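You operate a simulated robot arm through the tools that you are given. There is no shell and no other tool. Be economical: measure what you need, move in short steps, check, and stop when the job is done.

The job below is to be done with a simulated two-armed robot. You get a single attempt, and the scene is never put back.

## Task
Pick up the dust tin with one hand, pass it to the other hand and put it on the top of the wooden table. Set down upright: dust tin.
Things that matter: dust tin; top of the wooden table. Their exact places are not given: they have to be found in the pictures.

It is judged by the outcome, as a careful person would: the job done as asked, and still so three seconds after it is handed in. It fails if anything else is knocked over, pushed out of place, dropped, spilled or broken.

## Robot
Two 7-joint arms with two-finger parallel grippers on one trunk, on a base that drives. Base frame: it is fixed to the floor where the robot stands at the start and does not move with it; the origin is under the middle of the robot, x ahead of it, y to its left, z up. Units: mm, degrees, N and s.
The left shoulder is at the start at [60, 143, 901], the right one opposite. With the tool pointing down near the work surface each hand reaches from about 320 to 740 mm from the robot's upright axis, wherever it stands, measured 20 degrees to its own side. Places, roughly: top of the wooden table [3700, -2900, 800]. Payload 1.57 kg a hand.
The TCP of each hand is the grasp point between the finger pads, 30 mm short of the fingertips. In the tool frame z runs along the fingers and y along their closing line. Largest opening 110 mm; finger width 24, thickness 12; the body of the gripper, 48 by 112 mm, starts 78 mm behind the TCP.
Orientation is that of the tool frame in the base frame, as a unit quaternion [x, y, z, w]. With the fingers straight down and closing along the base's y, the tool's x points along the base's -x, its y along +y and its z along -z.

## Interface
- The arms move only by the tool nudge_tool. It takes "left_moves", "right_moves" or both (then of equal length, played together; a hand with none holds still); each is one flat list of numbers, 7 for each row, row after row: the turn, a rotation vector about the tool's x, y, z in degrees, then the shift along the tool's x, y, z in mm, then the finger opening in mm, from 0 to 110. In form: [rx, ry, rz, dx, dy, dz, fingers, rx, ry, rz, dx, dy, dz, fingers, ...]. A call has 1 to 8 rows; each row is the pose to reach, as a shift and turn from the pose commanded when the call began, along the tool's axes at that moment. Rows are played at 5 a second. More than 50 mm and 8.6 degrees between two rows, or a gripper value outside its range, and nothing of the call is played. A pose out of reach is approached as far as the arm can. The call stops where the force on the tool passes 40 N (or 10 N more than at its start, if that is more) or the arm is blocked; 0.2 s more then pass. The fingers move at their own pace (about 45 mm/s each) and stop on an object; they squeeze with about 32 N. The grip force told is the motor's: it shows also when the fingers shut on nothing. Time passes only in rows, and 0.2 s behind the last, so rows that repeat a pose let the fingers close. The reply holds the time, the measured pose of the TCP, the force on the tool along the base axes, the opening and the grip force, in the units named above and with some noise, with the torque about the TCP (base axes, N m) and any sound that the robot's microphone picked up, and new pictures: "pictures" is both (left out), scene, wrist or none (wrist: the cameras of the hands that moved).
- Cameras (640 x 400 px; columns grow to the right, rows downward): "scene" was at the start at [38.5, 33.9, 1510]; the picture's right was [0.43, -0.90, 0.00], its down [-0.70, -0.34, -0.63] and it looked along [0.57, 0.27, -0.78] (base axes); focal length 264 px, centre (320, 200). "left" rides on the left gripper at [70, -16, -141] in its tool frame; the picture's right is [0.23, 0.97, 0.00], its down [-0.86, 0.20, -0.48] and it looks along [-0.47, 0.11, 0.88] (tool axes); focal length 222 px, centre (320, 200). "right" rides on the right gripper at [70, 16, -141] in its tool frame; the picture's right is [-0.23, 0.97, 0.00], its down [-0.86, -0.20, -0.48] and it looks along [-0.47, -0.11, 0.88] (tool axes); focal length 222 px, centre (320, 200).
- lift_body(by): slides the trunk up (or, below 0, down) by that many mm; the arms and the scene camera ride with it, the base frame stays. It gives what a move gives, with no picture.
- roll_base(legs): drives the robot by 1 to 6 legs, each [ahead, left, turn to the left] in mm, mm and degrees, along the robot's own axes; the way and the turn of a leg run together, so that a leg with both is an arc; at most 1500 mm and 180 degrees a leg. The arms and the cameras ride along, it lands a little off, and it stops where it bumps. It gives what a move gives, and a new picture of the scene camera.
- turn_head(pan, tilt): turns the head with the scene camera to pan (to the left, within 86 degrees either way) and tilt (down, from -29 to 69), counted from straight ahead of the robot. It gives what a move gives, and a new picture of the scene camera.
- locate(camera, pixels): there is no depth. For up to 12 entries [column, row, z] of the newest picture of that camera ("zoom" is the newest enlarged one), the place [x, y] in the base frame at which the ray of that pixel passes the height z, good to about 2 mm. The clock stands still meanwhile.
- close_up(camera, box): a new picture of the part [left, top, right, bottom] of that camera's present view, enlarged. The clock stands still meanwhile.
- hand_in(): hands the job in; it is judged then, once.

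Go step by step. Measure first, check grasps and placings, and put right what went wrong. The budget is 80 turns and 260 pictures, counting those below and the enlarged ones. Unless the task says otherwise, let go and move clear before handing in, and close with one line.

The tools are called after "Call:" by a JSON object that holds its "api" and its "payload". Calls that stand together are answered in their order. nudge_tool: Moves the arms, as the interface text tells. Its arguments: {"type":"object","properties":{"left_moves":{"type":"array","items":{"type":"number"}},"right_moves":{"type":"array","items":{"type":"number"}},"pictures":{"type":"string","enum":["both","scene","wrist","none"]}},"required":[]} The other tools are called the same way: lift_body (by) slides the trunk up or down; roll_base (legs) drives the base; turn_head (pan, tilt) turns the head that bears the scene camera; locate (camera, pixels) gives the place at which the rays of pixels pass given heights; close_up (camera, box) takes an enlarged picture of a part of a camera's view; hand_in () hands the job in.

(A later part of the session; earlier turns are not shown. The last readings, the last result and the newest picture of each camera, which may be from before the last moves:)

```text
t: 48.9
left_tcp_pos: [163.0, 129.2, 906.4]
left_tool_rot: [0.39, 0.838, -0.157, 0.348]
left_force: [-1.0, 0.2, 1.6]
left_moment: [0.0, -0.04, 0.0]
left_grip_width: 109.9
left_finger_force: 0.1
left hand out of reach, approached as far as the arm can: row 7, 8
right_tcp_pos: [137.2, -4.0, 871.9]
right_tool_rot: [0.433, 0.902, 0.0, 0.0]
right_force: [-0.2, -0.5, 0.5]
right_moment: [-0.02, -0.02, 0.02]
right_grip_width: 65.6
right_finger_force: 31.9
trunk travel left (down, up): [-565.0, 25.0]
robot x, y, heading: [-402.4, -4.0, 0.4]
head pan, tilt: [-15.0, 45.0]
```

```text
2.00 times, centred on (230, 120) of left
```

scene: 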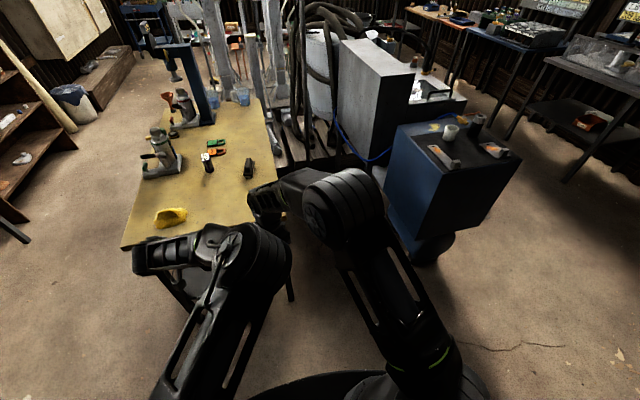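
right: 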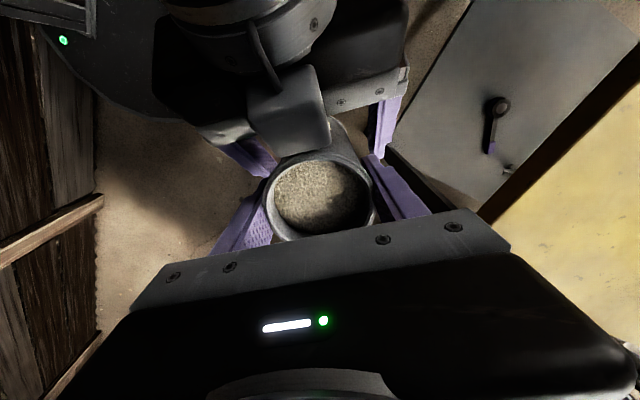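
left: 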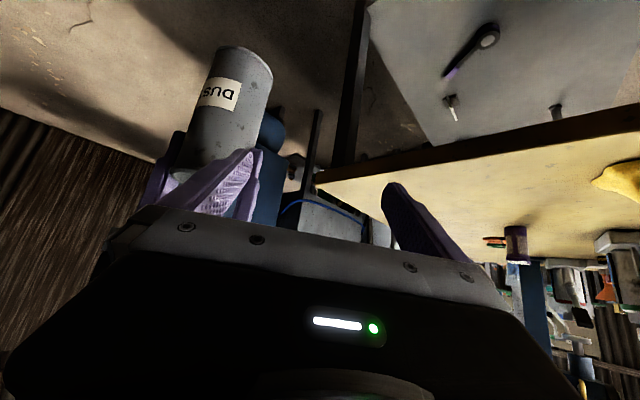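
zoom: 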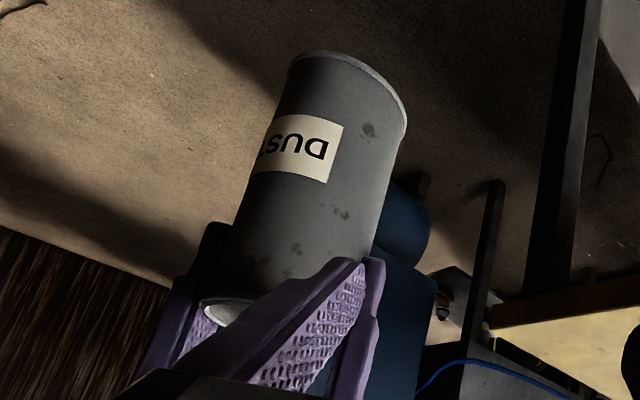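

The measurements disagree: the tin itself looks stationary while the fingers creep in. I'll do a small 8 mm lift test with the right hand and limit the closing command to 64 mm.

Call:
{"api": "nudge_tool", "payload": {"right_moves": [0, 0, 0, 0, 0, -4, 64, 0, 0, 0, 0, 0, -8, 64], "pictures": "wrist"}}

Call:
{"api": "close_up", "payload": {"camera": "right", "box": [200, 80, 460, 260]}}

Call:
{"api": "close_up", "payload": {"camera": "left", "box": [130, 20, 330, 220]}}

```text
t: 49.5
left_tcp_pos: [162.8, 128.5, 906.6]
left_tool_rot: [0.39, 0.838, -0.156, 0.349]
left_force: [-0.1, 1.0, 0.3]
left_moment: [-0.04, 0.0, -0.01]
left_grip_width: 109.8
left_finger_force: 0.0
right_tcp_pos: [135.6, -4.9, 879.7]
right_tool_rot: [0.434, 0.901, -0.001, 0.0]
right_force: [0.2, -0.5, -4.6]
right_moment: [0.01, -0.02, 0.02]
right_grip_width: 65.6
right_finger_force: 32.0
trunk travel left (down, up): [-565.0, 25.0]
robot x, y, heading: [-402.4, -0.5, 0.5]
head pan, tilt: [-15.0, 45.0]
```

right: 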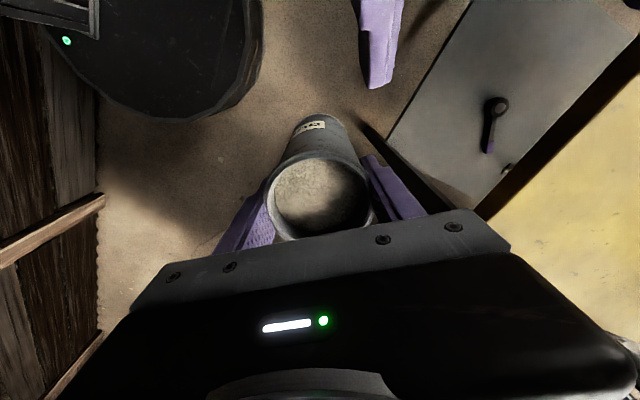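

```text
2.22 times, centred on (330, 170) of right
```

zoom: 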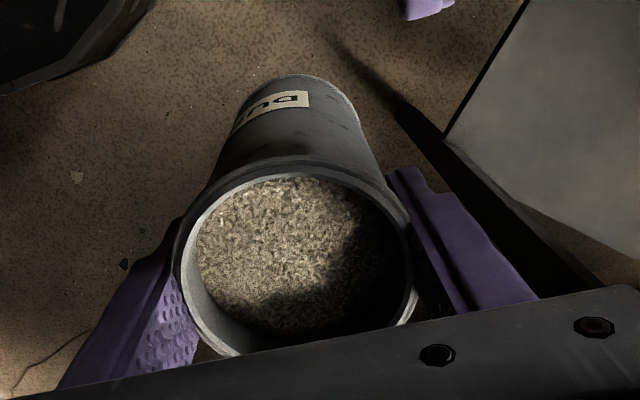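

```text
2.00 times, centred on (230, 120) of left
```

zoom: 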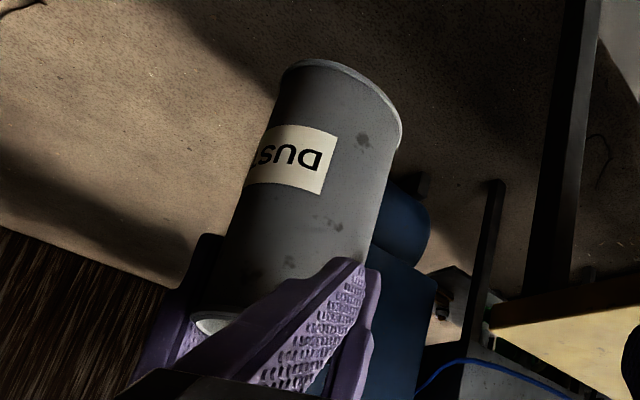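

The right hand now carries the tin: the weight reads −4.6 N and the opening is steady at 65.6 mm. I'll raise it slowly, then look for the route to the wooden table.

Call:
{"api": "nudge_tool", "payload": {"right_moves": [0, 0, 0, 0, 0, -10, 60, 0, 0, 0, 0, 0, -20, 60, 0, 0, 0, 0, 0, -32, 60, 0, 0, 0, 0, 0, -44, 60, 0, 0, 0, 0, 0, -56, 60, 0, 0, 0, 0, 0, -68, 60, 0, 0, 0, 0, 0, -80, 60], "pictures": "none"}}

Call:
{"api": "turn_head", "payload": {"pan": -40, "tilt": 15}}

Call:
{"api": "close_up", "payload": {"camera": "right", "box": [200, 80, 460, 260]}}

```text
t: 51.1
left_tcp_pos: [162.8, 129.4, 906.5]
left_tool_rot: [0.389, 0.838, -0.156, 0.349]
left_force: [-0.4, 0.5, -0.3]
left_moment: [0.01, 0.01, 0.01]
left_grip_width: 110.1
left_finger_force: 0.1
right_tcp_pos: [137.0, -3.4, 961.0]
right_tool_rot: [0.433, 0.902, -0.001, 0.0]
right_force: [-0.8, 0.0, -5.7]
right_moment: [0.0, -0.02, -0.01]
right_grip_width: 65.4
right_finger_force: 31.5
trunk travel left (down, up): [-565.0, 25.0]
robot x, y, heading: [-404.9, 0.8, 0.4]
head pan, tilt: [-15.0, 45.0]
```

```text
t: 52.1
left_tcp_pos: [162.5, 128.8, 907.4]
left_tool_rot: [0.389, 0.838, -0.156, 0.349]
left_force: [-0.4, 0.1, -0.9]
left_moment: [-0.02, 0.01, 0.01]
left_grip_width: 110.0
left_finger_force: 0.2
right_tcp_pos: [135.3, -4.3, 959.4]
right_tool_rot: [0.434, 0.901, -0.001, 0.001]
right_force: [0.8, -0.1, -5.5]
right_moment: [0.01, -0.02, 0.01]
right_grip_width: 65.3
right_finger_force: 31.8
trunk travel left (down, up): [-565.0, 25.0]
robot x, y, heading: [-403.1, -2.1, 0.4]
head pan, tilt: [-40.0, 15.0]
```

scene: 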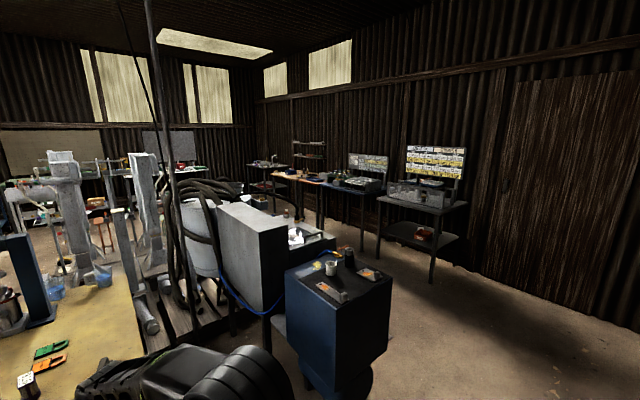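

```text
2.22 times, centred on (330, 170) of right
```

zoom: 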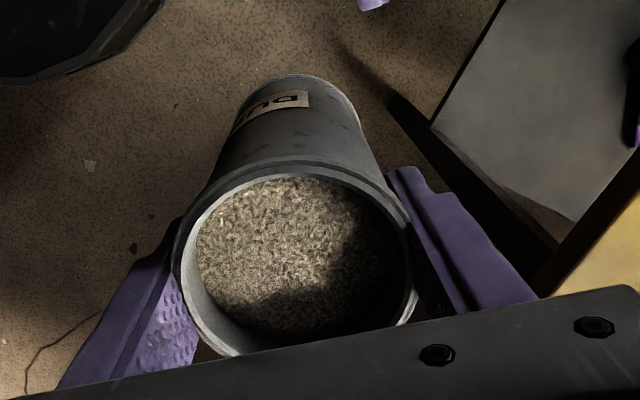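

The tin is steady. By bearing, the table at (3700,−2900) should appear near pixel (297,170), so I'll zoom in there.

Call:
{"api": "close_up", "payload": {"camera": "scene", "box": [230, 130, 480, 290]}}

Call:
{"api": "locate", "payload": {"camera": "scene", "pixels": [[273, 176, 800], [300, 182, 800], [322, 186, 800], [310, 170, 800], [376, 199, 800], [466, 204, 800], [372, 395, 0], [290, 345, 0], [430, 285, 0]]}}

```text
2.50 times, centred on (355, 210) of scene
```

zoom: 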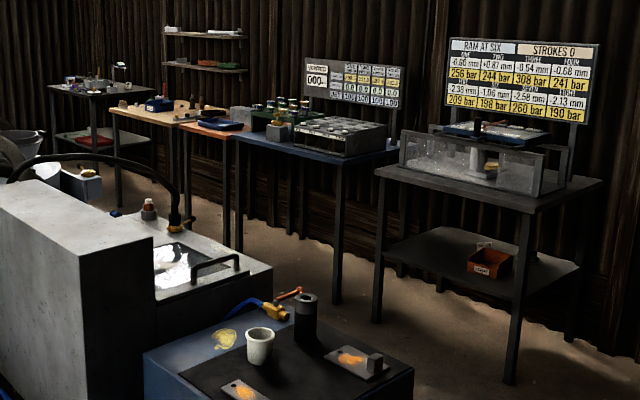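

```text
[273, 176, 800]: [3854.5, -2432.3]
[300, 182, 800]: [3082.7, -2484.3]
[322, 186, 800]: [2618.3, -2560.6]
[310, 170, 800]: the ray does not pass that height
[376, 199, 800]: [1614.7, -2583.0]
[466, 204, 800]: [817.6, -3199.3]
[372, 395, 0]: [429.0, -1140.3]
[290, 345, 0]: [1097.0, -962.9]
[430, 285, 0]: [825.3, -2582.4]
```

The wooden table (light brown top) is at x≈3080–3850 with its front edge at y≈−2430, in a row of tables along the right wall. I'll check the space to the robot's right before driving.

Call:
{"api": "turn_head", "payload": {"pan": -86, "tilt": 25}}

Call:
{"api": "locate", "payload": {"camera": "scene", "pixels": [[320, 390, 0], [100, 390, 0], [540, 390, 0], [320, 250, 0]]}}

```text
t: 53.2
left_tcp_pos: [163.3, 128.6, 905.8]
left_tool_rot: [0.391, 0.838, -0.156, 0.348]
left_force: [0.4, -0.3, 0.1]
left_moment: [0.01, 0.0, -0.02]
left_grip_width: 109.9
left_finger_force: 0.0
right_tcp_pos: [136.6, -5.0, 960.7]
right_tool_rot: [0.434, 0.901, 0.0, 0.0]
right_force: [0.2, -0.2, -5.7]
right_moment: [-0.02, 0.0, 0.0]
right_grip_width: 65.7
right_finger_force: 31.7
trunk travel left (down, up): [-565.0, 25.0]
robot x, y, heading: [-404.3, -2.7, 0.6]
head pan, tilt: [-85.9, 25.0]
```

scene: 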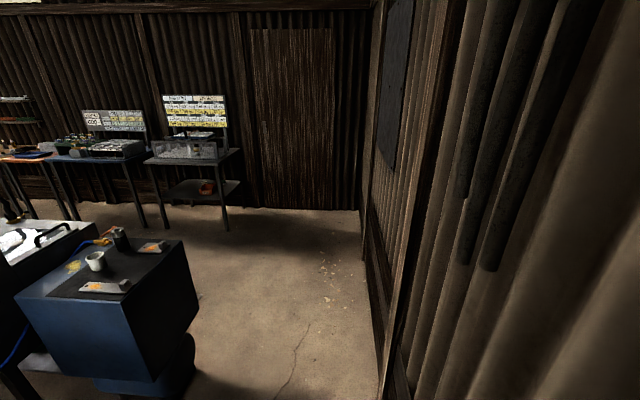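

```text
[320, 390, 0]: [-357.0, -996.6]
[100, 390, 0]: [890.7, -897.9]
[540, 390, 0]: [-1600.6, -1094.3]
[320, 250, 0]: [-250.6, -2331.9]
```

Call:
{"api": "locate", "payload": {"camera": "scene", "pixels": [[193, 375, 0], [195, 335, 0], [198, 310, 200], [153, 380, 200], [18, 295, 700], [120, 312, 700], [185, 240, 700], [98, 222, 700], [228, 231, 0], [200, 205, 0], [383, 370, 0]]}}

Call:
{"api": "turn_head", "payload": {"pan": -55, "tilt": 40}}

```text
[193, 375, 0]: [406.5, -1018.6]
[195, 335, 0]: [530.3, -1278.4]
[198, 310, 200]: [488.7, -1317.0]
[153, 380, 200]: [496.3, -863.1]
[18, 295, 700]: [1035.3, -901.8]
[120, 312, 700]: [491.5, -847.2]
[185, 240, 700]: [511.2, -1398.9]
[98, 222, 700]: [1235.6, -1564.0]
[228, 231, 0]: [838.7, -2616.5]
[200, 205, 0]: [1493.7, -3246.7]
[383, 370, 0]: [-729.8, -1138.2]
```

```text
t: 54.1
left_tcp_pos: [162.2, 128.1, 906.7]
left_tool_rot: [0.389, 0.838, -0.156, 0.349]
left_force: [-0.9, 0.0, -0.2]
left_moment: [0.0, 0.02, 0.03]
left_grip_width: 109.7
left_finger_force: 0.1
right_tcp_pos: [136.3, -4.8, 959.6]
right_tool_rot: [0.433, 0.901, 0.0, 0.0]
right_force: [0.2, -0.6, -4.3]
right_moment: [-0.02, -0.01, -0.05]
right_grip_width: 65.4
right_finger_force: 31.9
trunk travel left (down, up): [-565.0, 25.0]
robot x, y, heading: [-403.3, -5.9, 0.6]
head pan, tilt: [-55.0, 40.0]
```

scene: 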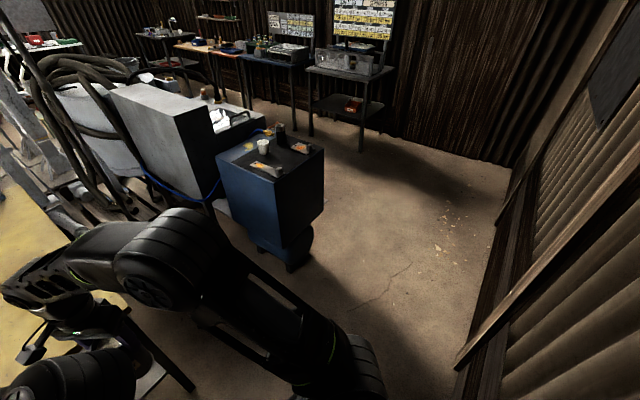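

Mapping: the blue box spans x≥490, y −850…−1400; the back wall is at x≈−730; the tables' fronts are at y≈−2430…−2600. So there is an aisle centred at y≈−2000. I'll strafe right first, easing slightly forward.

Call:
{"api": "roll_base", "payload": {"legs": [[60, -500, 0], [40, -500, 0]]}}

Call:
{"api": "close_up", "payload": {"camera": "right", "box": [200, 80, 460, 260]}}

```text
t: 59.7
left_tcp_pos: [262.8, -895.7, 907.3]
left_tool_rot: [0.404, 0.831, -0.162, 0.346]
left_force: [-0.6, -0.4, 0.0]
left_moment: [0.03, 0.01, 0.06]
left_grip_width: 109.9
left_finger_force: 0.1
right_tcp_pos: [230.5, -1027.4, 959.3]
right_tool_rot: [0.449, 0.894, 0.0, 0.0]
right_force: [0.1, 0.2, -5.1]
right_moment: [0.03, 0.03, -0.02]
right_grip_width: 65.6
right_finger_force: 32.3
trunk travel left (down, up): [-565.0, 25.0]
robot x, y, heading: [-308.7, -1002.5, -1.8]
head pan, tilt: [-55.0, 40.0]
```

scene: 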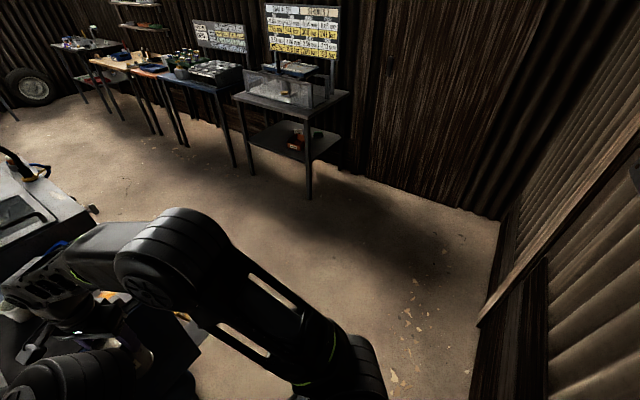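

```text
2.22 times, centred on (330, 170) of right
```

zoom: 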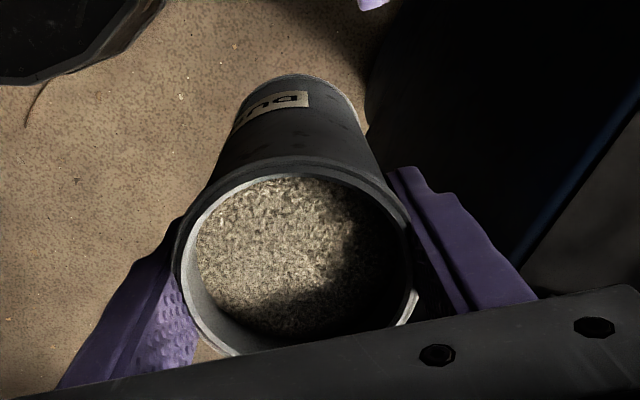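

The tin is steady and the aisle is visible. I'll measure the table fronts and the machine corner.

Call:
{"api": "locate", "payload": {"camera": "scene", "pixels": [[309, 198, 0], [250, 174, 0], [236, 167, 0], [186, 147, 0], [158, 134, 0], [108, 111, 0], [97, 212, 0], [97, 210, 600], [20, 120, 0]]}}

Call:
{"api": "close_up", "payload": {"camera": "scene", "box": [0, 20, 260, 220]}}

```text
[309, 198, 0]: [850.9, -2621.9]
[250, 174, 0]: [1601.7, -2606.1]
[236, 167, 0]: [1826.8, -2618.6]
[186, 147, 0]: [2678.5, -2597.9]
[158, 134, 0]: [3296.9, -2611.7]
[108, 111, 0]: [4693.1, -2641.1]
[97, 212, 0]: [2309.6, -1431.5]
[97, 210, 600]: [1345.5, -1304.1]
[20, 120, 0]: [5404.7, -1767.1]
```

```text
2.00 times, centred on (130, 120) of scene
```

zoom: 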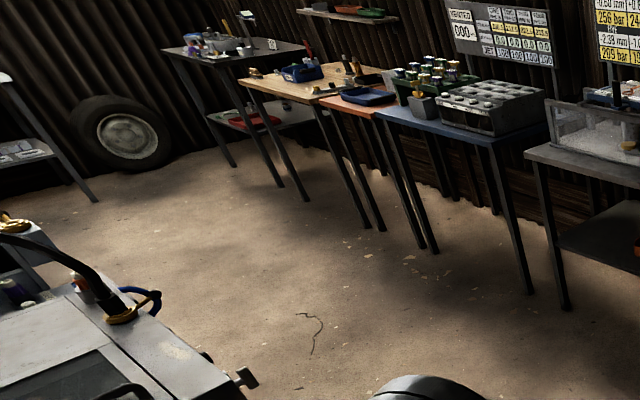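

Call:
{"api": "locate", "payload": {"camera": "zoom", "pixels": [[306, 200, 0], [367, 228, 0], [383, 230, 0], [436, 253, 0], [240, 85, 800], [310, 103, 800], [300, 98, 800], [390, 70, 800], [283, 186, 0]]}}

Call:
{"api": "roll_base", "payload": {"legs": [[0, -470, 1], [0, -470, 1]]}}

```text
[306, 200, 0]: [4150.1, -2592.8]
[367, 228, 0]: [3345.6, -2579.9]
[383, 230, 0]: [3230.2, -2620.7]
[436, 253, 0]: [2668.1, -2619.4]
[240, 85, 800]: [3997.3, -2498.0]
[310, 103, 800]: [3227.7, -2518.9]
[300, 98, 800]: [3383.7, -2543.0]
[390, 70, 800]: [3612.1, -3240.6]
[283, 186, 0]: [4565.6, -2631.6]
```

```text
t: 64.8
left_tcp_pos: [247.7, -1801.6, 907.0]
left_tool_rot: [0.387, 0.839, -0.155, 0.349]
left_force: [-0.1, 0.7, 0.8]
left_moment: [0.02, 0.02, 0.01]
left_grip_width: 109.8
left_finger_force: 0.0
right_tcp_pos: [222.7, -1933.5, 960.5]
right_tool_rot: [0.43, 0.903, -0.001, 0.0]
right_force: [0.2, -0.7, -4.2]
right_moment: [0.04, 0.0, -0.02]
right_grip_width: 65.7
right_finger_force: 32.5
trunk travel left (down, up): [-565.0, 25.0]
robot x, y, heading: [-316.6, -1934.8, 0.8]
head pan, tilt: [-55.0, 40.0]
```

scene: 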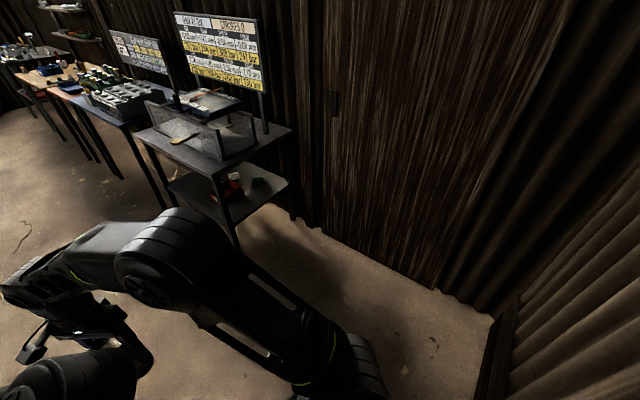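

The wooden table spans x≈3300–4150 and y≈−2540…−3250. I'll look straight down the aisle before driving.

Call:
{"api": "turn_head", "payload": {"pan": 0, "tilt": 25}}

```text
t: 66.1
left_tcp_pos: [248.8, -1801.6, 905.7]
left_tool_rot: [0.387, 0.839, -0.155, 0.349]
left_force: [0.8, 0.5, -0.1]
left_moment: [0.04, -0.02, 0.01]
left_grip_width: 109.9
left_finger_force: 0.0
right_tcp_pos: [221.2, -1934.1, 959.7]
right_tool_rot: [0.429, 0.903, -0.001, 0.0]
right_force: [-0.5, 0.2, -4.6]
right_moment: [-0.01, 0.02, -0.01]
right_grip_width: 65.5
right_finger_force: 32.1
trunk travel left (down, up): [-565.0, 25.0]
robot x, y, heading: [-317.3, -1935.0, 1.1]
head pan, tilt: [0.0, 25.0]
```

scene: 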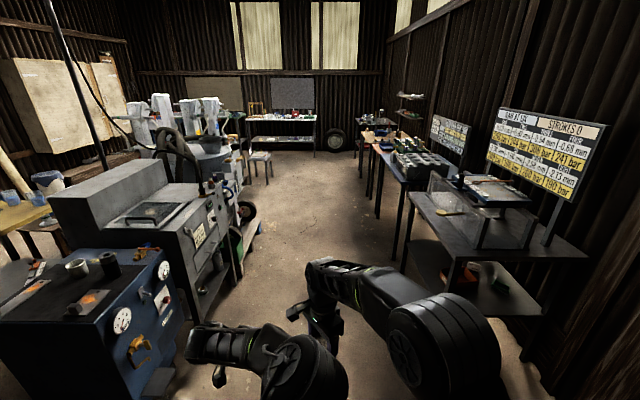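

Call:
{"api": "locate", "payload": {"camera": "scene", "pixels": [[205, 322, 0], [262, 232, 0], [183, 322, 300], [393, 260, 0], [526, 388, 0], [160, 395, 0], [270, 180, 0], [252, 215, 0]]}}

```text
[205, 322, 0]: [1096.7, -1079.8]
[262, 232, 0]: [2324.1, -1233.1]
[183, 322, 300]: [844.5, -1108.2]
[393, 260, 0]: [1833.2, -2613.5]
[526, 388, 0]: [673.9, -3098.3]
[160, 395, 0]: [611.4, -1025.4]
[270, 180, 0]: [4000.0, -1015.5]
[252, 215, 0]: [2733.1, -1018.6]
```

The aisle is clear from y≈−1200 to −2550. I'll drive forward about 3950 mm along it.

Call:
{"api": "roll_base", "payload": {"legs": [[1320, 30, -0.5], [1320, 30, -0.5], [1310, 30, 0]]}}

Call:
{"api": "turn_head", "payload": {"pan": -86, "tilt": 40}}

Call:
{"api": "close_up", "payload": {"camera": "right", "box": [200, 80, 460, 260]}}

```text
t: 85.1
left_tcp_pos: [4181.4, -1576.3, 906.5]
left_tool_rot: [0.371, 0.846, -0.149, 0.352]
left_force: [-0.3, 0.2, -0.8]
left_moment: [0.0, 0.02, -0.01]
left_grip_width: 110.2
left_finger_force: 0.2
right_tcp_pos: [4160.8, -1710.6, 960.5]
right_tool_rot: [0.414, 0.91, 0.0, 0.0]
right_force: [0.2, 0.4, -5.7]
right_moment: [-0.01, -0.02, 0.0]
right_grip_width: 65.5
right_finger_force: 31.8
trunk travel left (down, up): [-565.0, 25.0]
robot x, y, heading: [3619.6, -1731.0, 2.6]
head pan, tilt: [0.0, 25.0]
```

scene: 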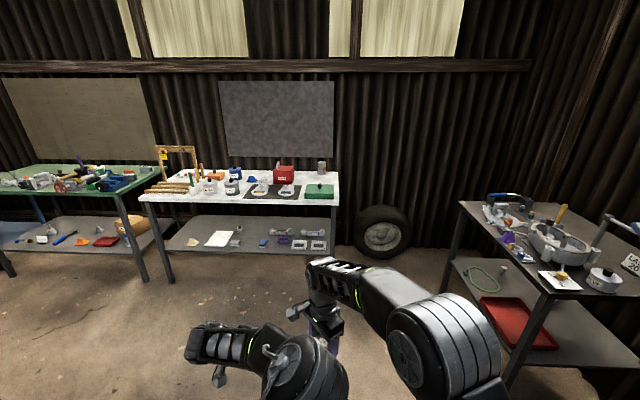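

```text
t: 86.7
left_tcp_pos: [4181.8, -1575.7, 906.8]
left_tool_rot: [0.372, 0.846, -0.149, 0.352]
left_force: [1.0, 0.4, -0.4]
left_moment: [0.0, -0.01, 0.02]
left_grip_width: 110.1
left_finger_force: 0.2
right_tcp_pos: [4160.9, -1710.0, 960.6]
right_tool_rot: [0.414, 0.91, -0.001, 0.0]
right_force: [0.2, 0.4, -4.1]
right_moment: [-0.03, 0.0, -0.01]
right_grip_width: 65.4
right_finger_force: 31.8
trunk travel left (down, up): [-565.0, 25.0]
robot x, y, heading: [3623.4, -1731.8, 3.1]
head pan, tilt: [-85.9, 40.0]
```

scene: 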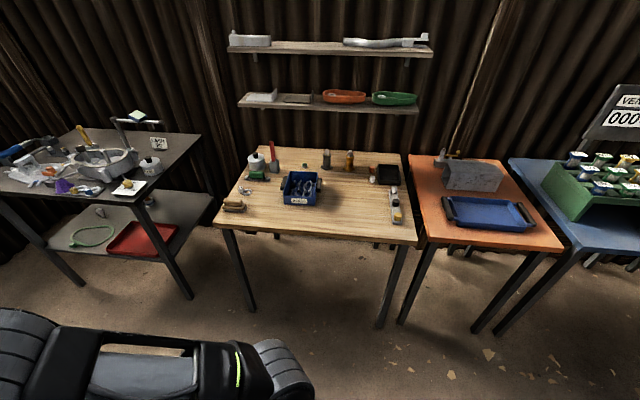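

```text
2.22 times, centred on (330, 170) of right
```

zoom: 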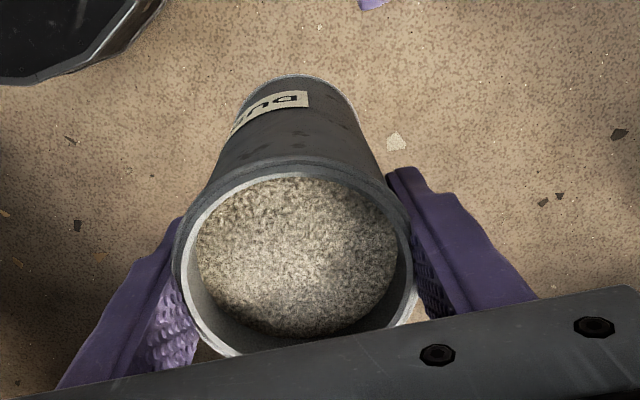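

The table is in view, with a free area around pixel (345,210) between the blue tray and the right-hand items. I'll measure it.

Call:
{"api": "locate", "payload": {"camera": "scene", "pixels": [[345, 210, 800], [350, 195, 800], [215, 228, 800], [416, 244, 800], [300, 205, 800], [322, 200, 800], [390, 222, 800], [345, 238, 800], [280, 148, 800], [400, 153, 800], [225, 212, 800]]}}

Call:
{"api": "close_up", "payload": {"camera": "scene", "box": [200, 130, 440, 270]}}

```text
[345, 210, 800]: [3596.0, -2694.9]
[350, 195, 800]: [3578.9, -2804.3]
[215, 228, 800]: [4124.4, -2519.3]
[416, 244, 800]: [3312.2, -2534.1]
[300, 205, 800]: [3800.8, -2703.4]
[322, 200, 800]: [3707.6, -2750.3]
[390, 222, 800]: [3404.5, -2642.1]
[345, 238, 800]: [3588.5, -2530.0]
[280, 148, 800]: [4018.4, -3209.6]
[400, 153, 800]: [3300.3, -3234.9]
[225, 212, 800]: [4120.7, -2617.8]
```

```text
2.67 times, centred on (320, 200) of scene
```

zoom: 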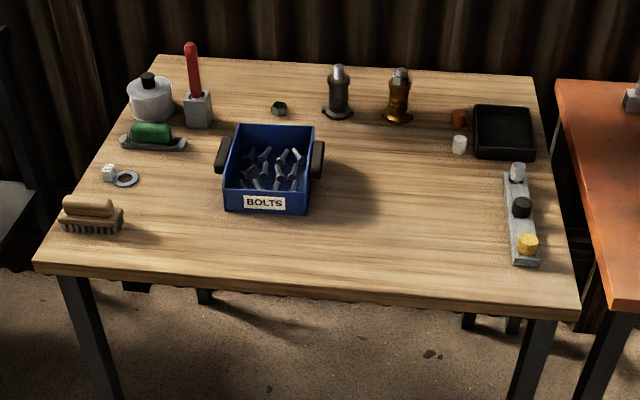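

A good spot is (3570,−2690), well clear of the bolts tray and the strip. First I'll tuck the empty left arm back to its starting pose so it doesn't hang over the table.

Call:
{"api": "nudge_tool", "payload": {"left_moves": [-2.4, 5.25, -5.9, 14.2, -7.1, -41, 110, -4.8, 10.5, -11.8, 28.4, -14.2, -82, 110, -7.1, 15.8, -17.7, 42.6, -21.3, -123, 110, -9.5, 21, -23.6, 57, -28.5, -164, 110, -11.9, 26.3, -29.5, 71, -35.6, -205, 110, -14.3, 31.6, -35.4, 85, -42.7, -246, 110, -16.6, 36.8, -41.3, 99.6, -49.8, -288, 110, -19, 42.1, -47.2, 113.9, -57, -329, 110], "pictures": "wrist"}}

```text
t: 88.5
left_tcp_pos: [3924.6, -1388.8, 1061.1]
left_tool_rot: [-0.023, 1.0, 0.0, 0.001]
left_force: [0.1, 0.3, 0.2]
left_moment: [0.01, -0.01, 0.0]
left_grip_width: 109.9
left_finger_force: 0.0
right_tcp_pos: [4161.3, -1709.2, 959.0]
right_tool_rot: [0.414, 0.91, 0.0, 0.001]
right_force: [0.4, -0.1, -4.3]
right_moment: [0.0, 0.0, 0.03]
right_grip_width: 65.5
right_finger_force: 31.5
trunk travel left (down, up): [-565.0, 25.0]
robot x, y, heading: [3618.5, -1730.6, 2.8]
head pan, tilt: [-85.9, 40.0]
```

left: 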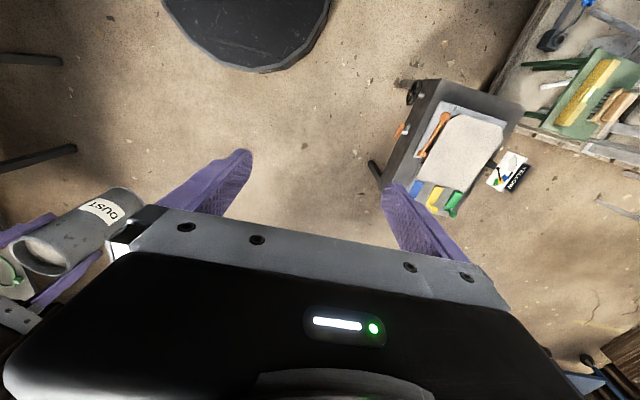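

The left arm is tucked. Now I'll turn to face the table in place.

Call:
{"api": "roll_base", "payload": {"legs": [[0, 0, -31], [0, 0, -31], [0, 0, -31]]}}

Call:
{"api": "turn_head", "payload": {"pan": 0, "tilt": 45}}

Call:
{"api": "close_up", "payload": {"camera": "right", "box": [200, 80, 460, 260]}}

```text
t: 93.4
left_tcp_pos: [3946.5, -2051.9, 1061.8]
left_tool_rot: [0.709, 0.705, -0.001, 0.001]
left_force: [0.3, -0.6, 0.2]
left_moment: [0.04, -0.03, 0.03]
left_grip_width: 110.0
left_finger_force: 0.0
right_tcp_pos: [3613.1, -2269.8, 961.1]
right_tool_rot: [0.945, 0.327, 0.0, 0.0]
right_force: [0.6, -0.9, -4.4]
right_moment: [0.01, 0.02, -0.01]
right_grip_width: 65.4
right_finger_force: 31.4
trunk travel left (down, up): [-565.0, 25.0]
robot x, y, heading: [3623.6, -1725.3, -90.0]
head pan, tilt: [-85.9, 40.0]
```

scene: 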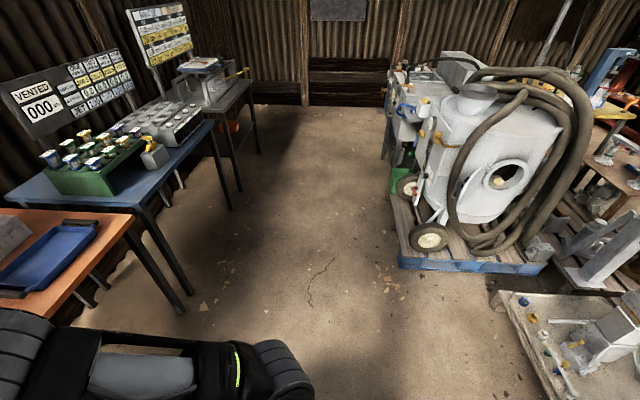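

```text
t: 95.0
left_tcp_pos: [3945.8, -2052.0, 1061.1]
left_tool_rot: [0.709, 0.705, -0.001, 0.002]
left_force: [-0.2, 0.2, 0.1]
left_moment: [0.0, 0.0, 0.0]
left_grip_width: 109.9
left_finger_force: 0.1
right_tcp_pos: [3612.4, -2268.7, 960.0]
right_tool_rot: [0.945, 0.327, 0.0, 0.001]
right_force: [-0.1, 0.6, -4.5]
right_moment: [-0.02, -0.04, 0.02]
right_grip_width: 65.5
right_finger_force: 31.8
trunk travel left (down, up): [-565.0, 25.0]
robot x, y, heading: [3621.2, -1730.0, -89.9]
head pan, tilt: [0.0, 45.0]
```

scene: 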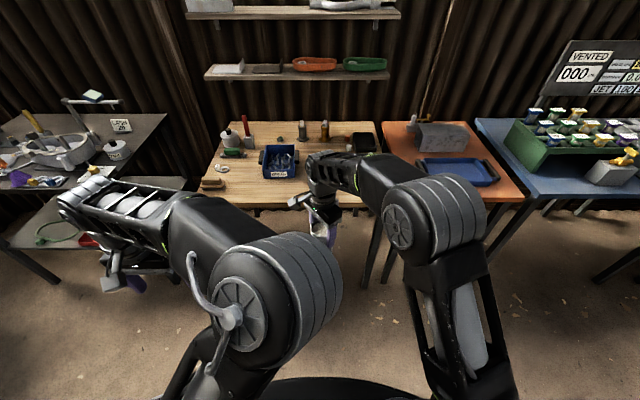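

```text
2.22 times, centred on (330, 170) of right
```

zoom: 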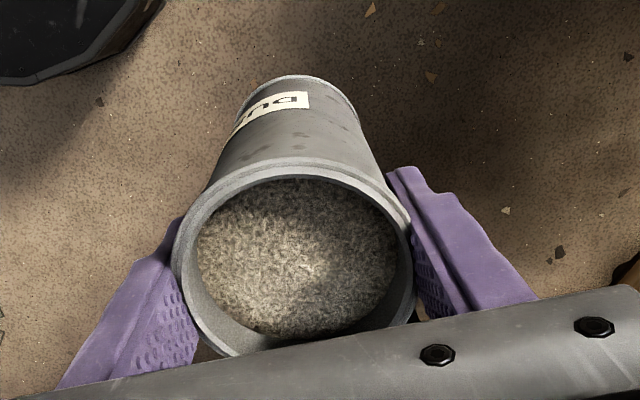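

Everything is steady and I'm facing the table. I'll raise the trunk 20 mm for clearance, then creep forward and a little to the right.

Call:
{"api": "lift_body", "payload": {"by": 20}}

Call:
{"api": "roll_base", "payload": {"legs": [[200, -40, 0]]}}

Call:
{"api": "close_up", "payload": {"camera": "right", "box": [0, 0, 640, 400]}}

```text
t: 95.7
left_tcp_pos: [3946.9, -2051.8, 1080.9]
left_tool_rot: [0.709, 0.705, -0.001, 0.001]
left_force: [-0.3, 0.0, -0.5]
left_moment: [-0.01, -0.02, -0.02]
left_grip_width: 110.0
left_finger_force: 0.0
right_tcp_pos: [3612.9, -2269.9, 980.5]
right_tool_rot: [0.945, 0.328, 0.0, 0.0]
right_force: [-0.3, -0.8, -4.0]
right_moment: [0.01, -0.04, 0.0]
right_grip_width: 65.7
right_finger_force: 32.0
trunk travel left (down, up): [-585.0, 5.0]
robot x, y, heading: [3621.6, -1732.1, -90.1]
head pan, tilt: [0.0, 45.0]
```

```text
t: 97.3
left_tcp_pos: [3904.0, -2250.5, 1081.7]
left_tool_rot: [0.711, 0.703, -0.001, 0.001]
left_force: [0.3, -0.2, -0.2]
left_moment: [0.02, -0.02, 0.0]
left_grip_width: 110.1
left_finger_force: 0.1
right_tcp_pos: [3570.3, -2467.2, 979.7]
right_tool_rot: [0.945, 0.326, 0.0, -0.001]
right_force: [-1.0, -0.8, -5.2]
right_moment: [0.0, 0.01, 0.01]
right_grip_width: 65.4
right_finger_force: 32.5
trunk travel left (down, up): [-585.0, 5.0]
robot x, y, heading: [3579.3, -1925.8, -90.1]
head pan, tilt: [0.0, 45.0]
```

scene: 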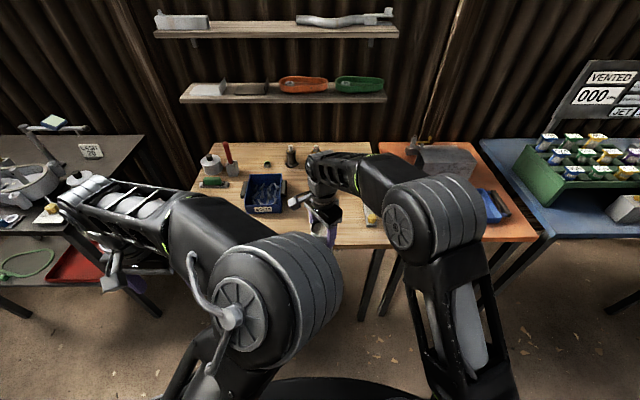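

```text
1.00 times, centred on (320, 200) of right (not enlarged: the box is as wide or as high as the picture)
```

zoom: 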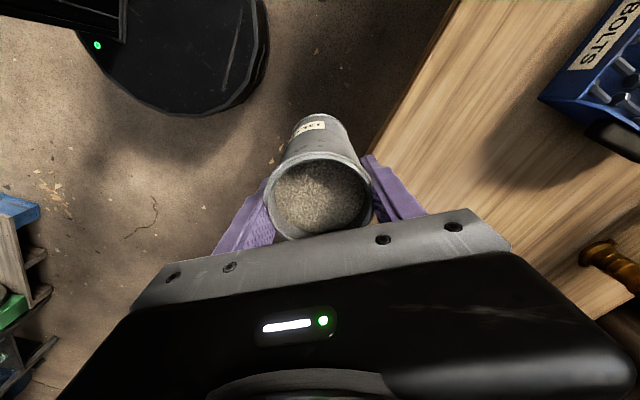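

Call:
{"api": "locate", "payload": {"camera": "zoom", "pixels": [[540, 100, 800], [540, 100, 860], [590, 150, 800], [582, 250, 800], [385, 150, 800], [455, 5, 800]]}}

Call:
{"api": "locate", "payload": {"camera": "scene", "pixels": [[286, 210, 800], [287, 178, 800], [246, 213, 800], [372, 222, 800], [215, 248, 800], [330, 248, 800]]}}

```text
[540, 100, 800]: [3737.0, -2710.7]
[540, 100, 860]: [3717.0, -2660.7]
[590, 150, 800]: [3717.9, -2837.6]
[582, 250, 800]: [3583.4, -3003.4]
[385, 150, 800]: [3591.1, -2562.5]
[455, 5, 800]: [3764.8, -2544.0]
```

```text
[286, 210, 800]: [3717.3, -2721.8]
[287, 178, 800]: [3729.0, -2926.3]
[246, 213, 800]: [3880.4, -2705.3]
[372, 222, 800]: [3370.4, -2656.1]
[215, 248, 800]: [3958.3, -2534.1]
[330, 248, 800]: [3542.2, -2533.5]
```

The tray's corner is at (3717,−2715), so there is ample room at (3565,−2670). I'll drive 200 mm forward.

Call:
{"api": "roll_base", "payload": {"legs": [[100, 0, 0], [100, -5, 0]]}}

Call:
{"api": "close_up", "payload": {"camera": "right", "box": [0, 0, 640, 400]}}

```text
t: 99.2
left_tcp_pos: [3902.2, -2451.5, 1081.0]
left_tool_rot: [0.709, 0.705, -0.001, 0.001]
left_force: [-0.6, -0.5, 0.1]
left_moment: [0.01, -0.01, -0.04]
left_grip_width: 109.9
left_finger_force: 0.0
right_tcp_pos: [3568.3, -2669.0, 980.2]
right_tool_rot: [0.944, 0.329, 0.0, 0.0]
right_force: [0.0, -0.1, -4.7]
right_moment: [0.01, 0.0, 0.01]
right_grip_width: 65.4
right_finger_force: 31.9
trunk travel left (down, up): [-585.0, 5.0]
robot x, y, heading: [3572.1, -2128.7, -89.9]
head pan, tilt: [0.0, 45.0]
```

scene: 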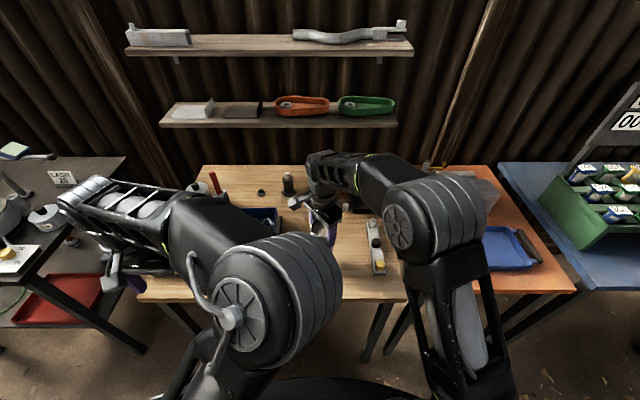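

```text
1.00 times, centred on (320, 200) of right (not enlarged: the box is as wide or as high as the picture)
```

zoom: 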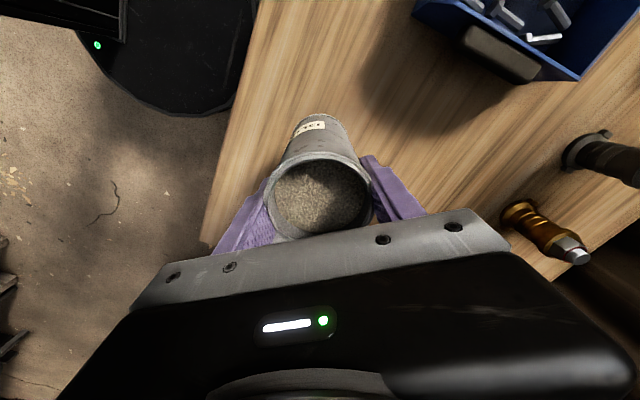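

The tin is over clear wood about 140 mm inside the edge. I'll lower it with the trunk, then in small steps until contact.

Call:
{"api": "lift_body", "payload": {"by": -30}}

Call:
{"api": "lift_body", "payload": {"by": -13}}

Call:
{"api": "lift_body", "payload": {"by": -4}}

Call:
{"api": "close_up", "payload": {"camera": "right", "box": [200, 80, 460, 260]}}

```text
t: 100.0
left_tcp_pos: [3900.5, -2449.8, 1050.9]
left_tool_rot: [0.709, 0.705, -0.001, 0.001]
left_force: [0.5, -0.5, -0.3]
left_moment: [-0.01, 0.02, -0.01]
left_grip_width: 110.2
left_finger_force: 0.1
right_tcp_pos: [3568.6, -2669.8, 949.8]
right_tool_rot: [0.945, 0.328, 0.0, 0.0]
right_force: [0.0, 0.3, -5.0]
right_moment: [-0.01, -0.04, 0.0]
right_grip_width: 65.4
right_finger_force: 31.9
trunk travel left (down, up): [-555.0, 35.0]
robot x, y, heading: [3575.9, -2126.2, -90.0]
head pan, tilt: [0.0, 45.0]
```

```text
t: 100.6
left_tcp_pos: [3902.2, -2451.1, 1037.9]
left_tool_rot: [0.709, 0.705, -0.001, 0.002]
left_force: [-0.1, 0.2, -1.3]
left_moment: [0.0, -0.01, 0.0]
left_grip_width: 110.0
left_finger_force: 0.1
right_tcp_pos: [3569.1, -2668.4, 937.8]
right_tool_rot: [0.945, 0.328, 0.001, 0.001]
right_force: [-0.1, 0.7, -4.4]
right_moment: [0.01, -0.04, -0.02]
right_grip_width: 65.2
right_finger_force: 31.6
trunk travel left (down, up): [-542.0, 48.0]
robot x, y, heading: [3577.6, -2125.8, -89.8]
head pan, tilt: [0.0, 45.0]
```

```text
t: 101.1
left_tcp_pos: [3901.4, -2449.5, 1033.9]
left_tool_rot: [0.709, 0.706, -0.001, 0.001]
left_force: [-0.2, 0.3, 0.7]
left_moment: [0.0, 0.05, 0.03]
left_grip_width: 109.7
left_finger_force: 0.1
right_tcp_pos: [3568.3, -2668.9, 932.4]
right_tool_rot: [0.945, 0.328, 0.0, 0.001]
right_force: [-0.7, -0.3, -4.1]
right_moment: [-0.03, 0.02, 0.02]
right_grip_width: 65.2
right_finger_force: 31.9
trunk travel left (down, up): [-538.0, 52.0]
robot x, y, heading: [3572.3, -2129.0, -89.9]
head pan, tilt: [0.0, 45.0]
```

```text
2.22 times, centred on (330, 170) of right
```

zoom: 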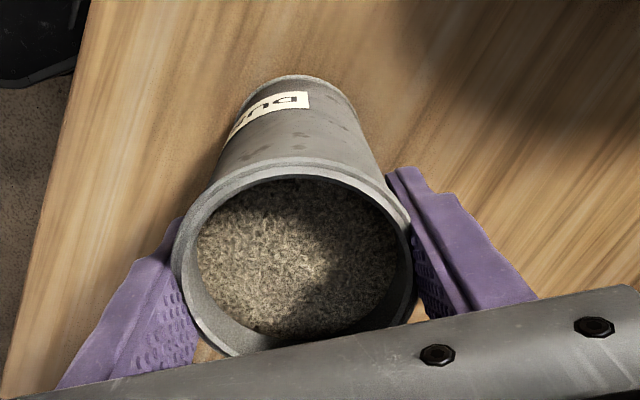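

It is still hanging at −4.1 N. I'll continue in steps of 2–3 mm.

Call:
{"api": "lift_body", "payload": {"by": -3}}

Call:
{"api": "lift_body", "payload": {"by": -2}}

Call:
{"api": "lift_body", "payload": {"by": -2}}

```text
t: 101.6
left_tcp_pos: [3901.1, -2450.4, 1031.2]
left_tool_rot: [0.709, 0.706, -0.001, 0.001]
left_force: [0.7, -0.8, -0.1]
left_moment: [-0.01, 0.02, 0.01]
left_grip_width: 110.0
left_finger_force: 0.1
right_tcp_pos: [3569.0, -2667.3, 929.6]
right_tool_rot: [0.945, 0.328, 0.001, 0.0]
right_force: [-1.0, 0.5, -4.7]
right_moment: [-0.03, 0.03, 0.05]
right_grip_width: 65.3
right_finger_force: 31.6
trunk travel left (down, up): [-535.0, 55.0]
robot x, y, heading: [3577.8, -2130.8, -89.8]
head pan, tilt: [0.0, 45.0]
```

```text
t: 102.1
left_tcp_pos: [3900.9, -2449.4, 1029.5]
left_tool_rot: [0.709, 0.705, -0.001, 0.001]
left_force: [-0.1, -0.2, 0.3]
left_moment: [-0.01, 0.0, 0.0]
left_grip_width: 109.7
left_finger_force: 0.2
right_tcp_pos: [3569.1, -2669.3, 928.8]
right_tool_rot: [0.945, 0.328, 0.0, 0.001]
right_force: [-2.0, 1.6, 7.3]
right_moment: [0.07, 0.52, -0.09]
right_grip_width: 65.3
right_finger_force: 31.8
trunk travel left (down, up): [-533.0, 57.0]
robot x, y, heading: [3576.8, -2128.0, -89.8]
head pan, tilt: [0.0, 45.0]
```

```text
t: 102.7
left_tcp_pos: [3901.0, -2448.6, 1028.4]
left_tool_rot: [0.709, 0.705, -0.001, 0.002]
left_force: [-0.5, -0.3, 0.4]
left_moment: [0.01, 0.01, 0.0]
left_grip_width: 109.8
left_finger_force: 0.1
right_tcp_pos: [3568.4, -2669.2, 927.7]
right_tool_rot: [0.945, 0.328, 0.0, 0.002]
right_force: [-0.6, 0.9, 23.5]
right_moment: [0.68, 0.69, -0.02]
right_grip_width: 65.6
right_finger_force: 32.0
trunk travel left (down, up): [-531.0, 59.0]
robot x, y, heading: [3574.2, -2126.3, -90.2]
head pan, tilt: [0.0, 45.0]
```

The tin is in contact, now pressing with 23 N. I'll ease up about 2 mm and then release gently.

Call:
{"api": "lift_body", "payload": {"by": 2}}

Call:
{"api": "nudge_tool", "payload": {"right_moves": [0, 0, 0, 0, 0, 0, 68, 0, 0, 0, 0, 0, 0, 74, 0, 0, 0, 0, 0, 0, 80, 0, 0, 0, 0, 0, 0, 92, 0, 0, 0, 0, 0, 0, 104, 0, 0, 0, 0, 0, 0, 104], "pictures": "wrist"}}

Call:
{"api": "close_up", "payload": {"camera": "right", "box": [200, 80, 460, 260]}}

```text
t: 103.2
left_tcp_pos: [3901.6, -2449.0, 1029.6]
left_tool_rot: [0.709, 0.705, -0.001, 0.001]
left_force: [0.0, 0.0, 0.1]
left_moment: [0.01, 0.04, 0.0]
left_grip_width: 109.9
left_finger_force: 0.1
right_tcp_pos: [3570.2, -2668.4, 928.7]
right_tool_rot: [0.944, 0.329, 0.0, 0.001]
right_force: [0.6, -1.0, 14.4]
right_moment: [-0.33, 0.3, 0.0]
right_grip_width: 65.6
right_finger_force: 32.4
trunk travel left (down, up): [-533.0, 57.0]
robot x, y, heading: [3574.4, -2126.5, -89.7]
head pan, tilt: [0.0, 45.0]
```

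```text
t: 104.6
left_tcp_pos: [3901.8, -2450.2, 1028.8]
left_tool_rot: [0.709, 0.705, -0.001, 0.002]
left_force: [0.4, -0.3, -0.1]
left_moment: [-0.01, 0.0, -0.01]
left_grip_width: 110.1
left_finger_force: 0.1
right_tcp_pos: [3569.1, -2668.2, 928.1]
right_tool_rot: [0.945, 0.328, -0.001, 0.0]
right_force: [0.5, 0.2, 0.3]
right_moment: [0.04, 0.0, -0.02]
right_grip_width: 104.2
right_finger_force: 0.0
trunk travel left (down, up): [-533.0, 57.0]
robot x, y, heading: [3571.1, -2130.8, -89.9]
head pan, tilt: [0.0, 45.0]
```

right: 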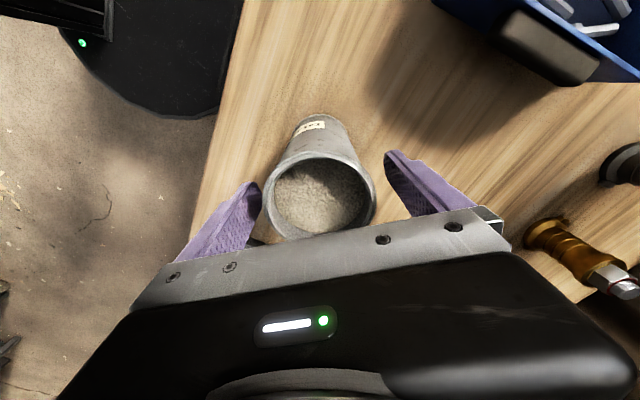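

```text
2.22 times, centred on (330, 170) of right
```

zoom: 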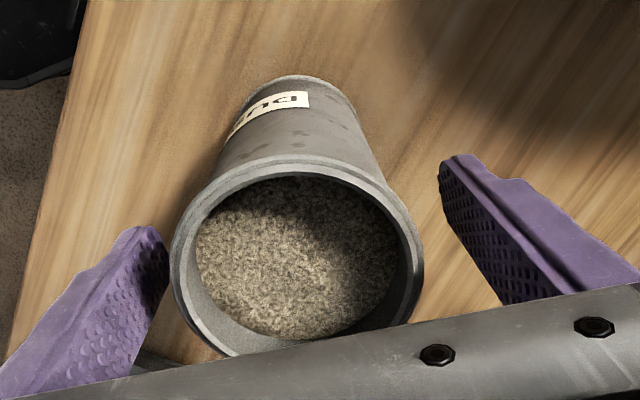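

The tin stands freely with both fingers clear. I'll raise straight up with the trunk, then with the arm.

Call:
{"api": "lift_body", "payload": {"by": 57}}

Call:
{"api": "nudge_tool", "payload": {"right_moves": [0, 0, 0, 0, 0, -10, 104, 0, 0, 0, 0, 0, -20, 104, 0, 0, 0, 0, 0, -30, 104, 0, 0, 0, 0, 0, -30, 104]}}

```text
t: 105.5
left_tcp_pos: [3901.5, -2451.1, 1085.7]
left_tool_rot: [0.709, 0.706, -0.002, 0.001]
left_force: [-0.2, -0.2, -0.7]
left_moment: [-0.03, 0.02, -0.02]
left_grip_width: 109.7
left_finger_force: 0.1
right_tcp_pos: [3568.9, -2669.7, 985.9]
right_tool_rot: [0.945, 0.328, 0.0, 0.0]
right_force: [0.3, -0.5, 0.1]
right_moment: [-0.02, -0.03, 0.03]
right_grip_width: 104.0
right_finger_force: 0.0
trunk travel left (down, up): [-590.0, 0.0]
robot x, y, heading: [3576.1, -2128.7, -89.8]
head pan, tilt: [0.0, 45.0]
```

```text
t: 106.5
left_tcp_pos: [3901.0, -2450.3, 1085.7]
left_tool_rot: [0.709, 0.705, -0.002, 0.001]
left_force: [0.0, 0.0, 0.1]
left_moment: [0.01, -0.03, -0.01]
left_grip_width: 110.1
left_finger_force: 0.0
right_tcp_pos: [3568.9, -2668.6, 1016.2]
right_tool_rot: [0.945, 0.328, 0.0, 0.0]
right_force: [0.7, -0.2, 0.5]
right_moment: [-0.03, -0.01, -0.01]
right_grip_width: 103.8
right_finger_force: 0.1
trunk travel left (down, up): [-590.0, 0.0]
robot x, y, heading: [3576.7, -2127.3, -89.9]
head pan, tilt: [0.0, 45.0]
```

scene: 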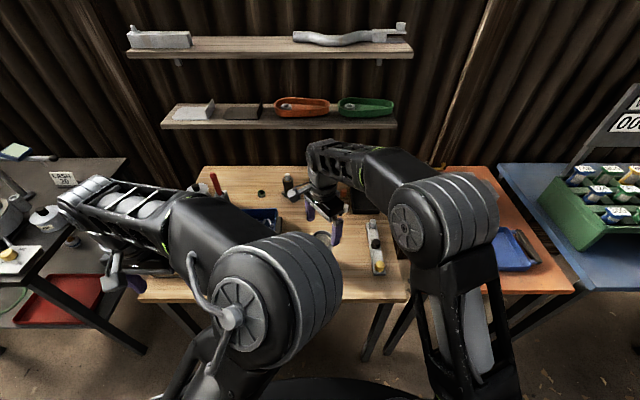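
right: 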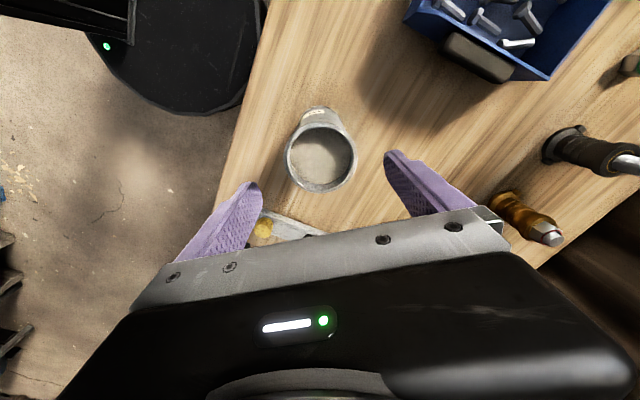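

The right hand is above the rim, with its tips at z≈986 against 948, and the tin stands upright. I'll back the robot away and take a last look.

Call:
{"api": "roll_base", "payload": {"legs": [[-400, 0, 0]]}}

Call:
{"api": "close_up", "payload": {"camera": "scene", "box": [180, 100, 420, 250]}}

```text
t: 109.1
left_tcp_pos: [3901.4, -2041.6, 1086.2]
left_tool_rot: [0.708, 0.706, -0.001, 0.001]
left_force: [0.0, -0.2, -0.3]
left_moment: [-0.01, -0.03, -0.01]
left_grip_width: 110.2
left_finger_force: 0.0
right_tcp_pos: [3568.2, -2260.7, 1014.6]
right_tool_rot: [0.944, 0.329, -0.001, 0.0]
right_force: [0.5, 0.3, 0.5]
right_moment: [-0.01, -0.03, -0.01]
right_grip_width: 104.2
right_finger_force: 0.2
trunk travel left (down, up): [-590.0, 0.0]
robot x, y, heading: [3572.9, -1721.2, -90.1]
head pan, tilt: [0.0, 45.0]
```

scene: 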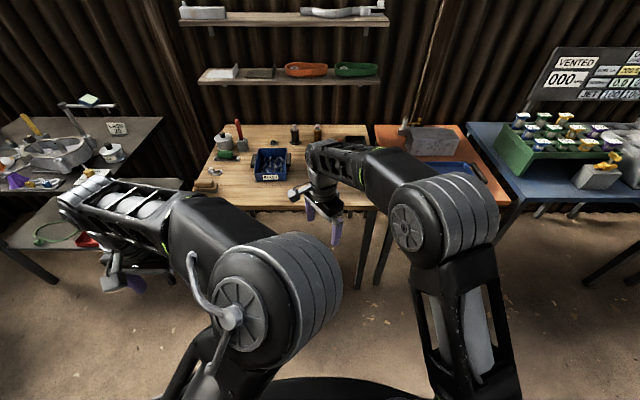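

```text
2.67 times, centred on (300, 175) of scene
5 turns are left
```

zoom: 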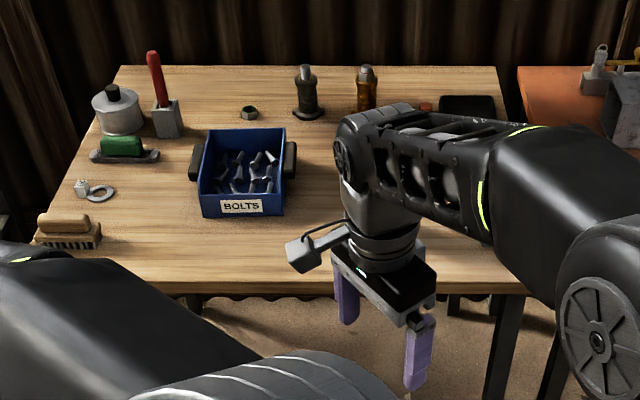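

The arm hides the tin in the scene view. I'll check it once with the wrist camera.

Call:
{"api": "close_up", "payload": {"camera": "right", "box": [0, 0, 640, 400]}}

Call:
{"api": "roll_base", "payload": {"legs": [[0, -300, 0]]}}

```text
1.00 times, centred on (320, 200) of right (not enlarged: the box is as wide or as high as the picture)
```

zoom: 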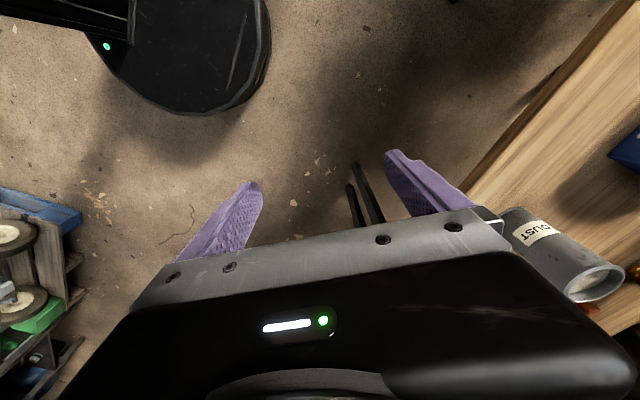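

```text
t: 111.2
left_tcp_pos: [3593.4, -2044.1, 1086.4]
left_tool_rot: [0.708, 0.706, -0.001, 0.001]
left_force: [-1.0, 0.2, -0.5]
left_moment: [0.01, -0.05, -0.01]
left_grip_width: 109.9
left_finger_force: 0.0
right_tcp_pos: [3258.5, -2262.8, 1015.1]
right_tool_rot: [0.944, 0.329, 0.0, 0.0]
right_force: [-1.0, 0.4, 0.6]
right_moment: [-0.01, 0.0, -0.02]
right_grip_width: 103.8
right_finger_force: 0.1
trunk travel left (down, up): [-590.0, 0.0]
robot x, y, heading: [3264.8, -1723.0, -89.8]
head pan, tilt: [0.0, 45.0]
4 turns are left
```

scene: 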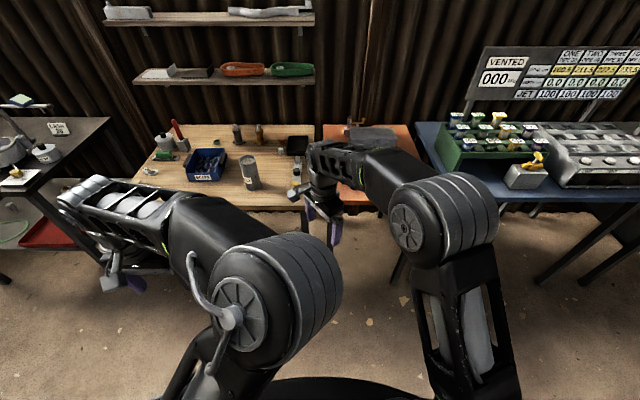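

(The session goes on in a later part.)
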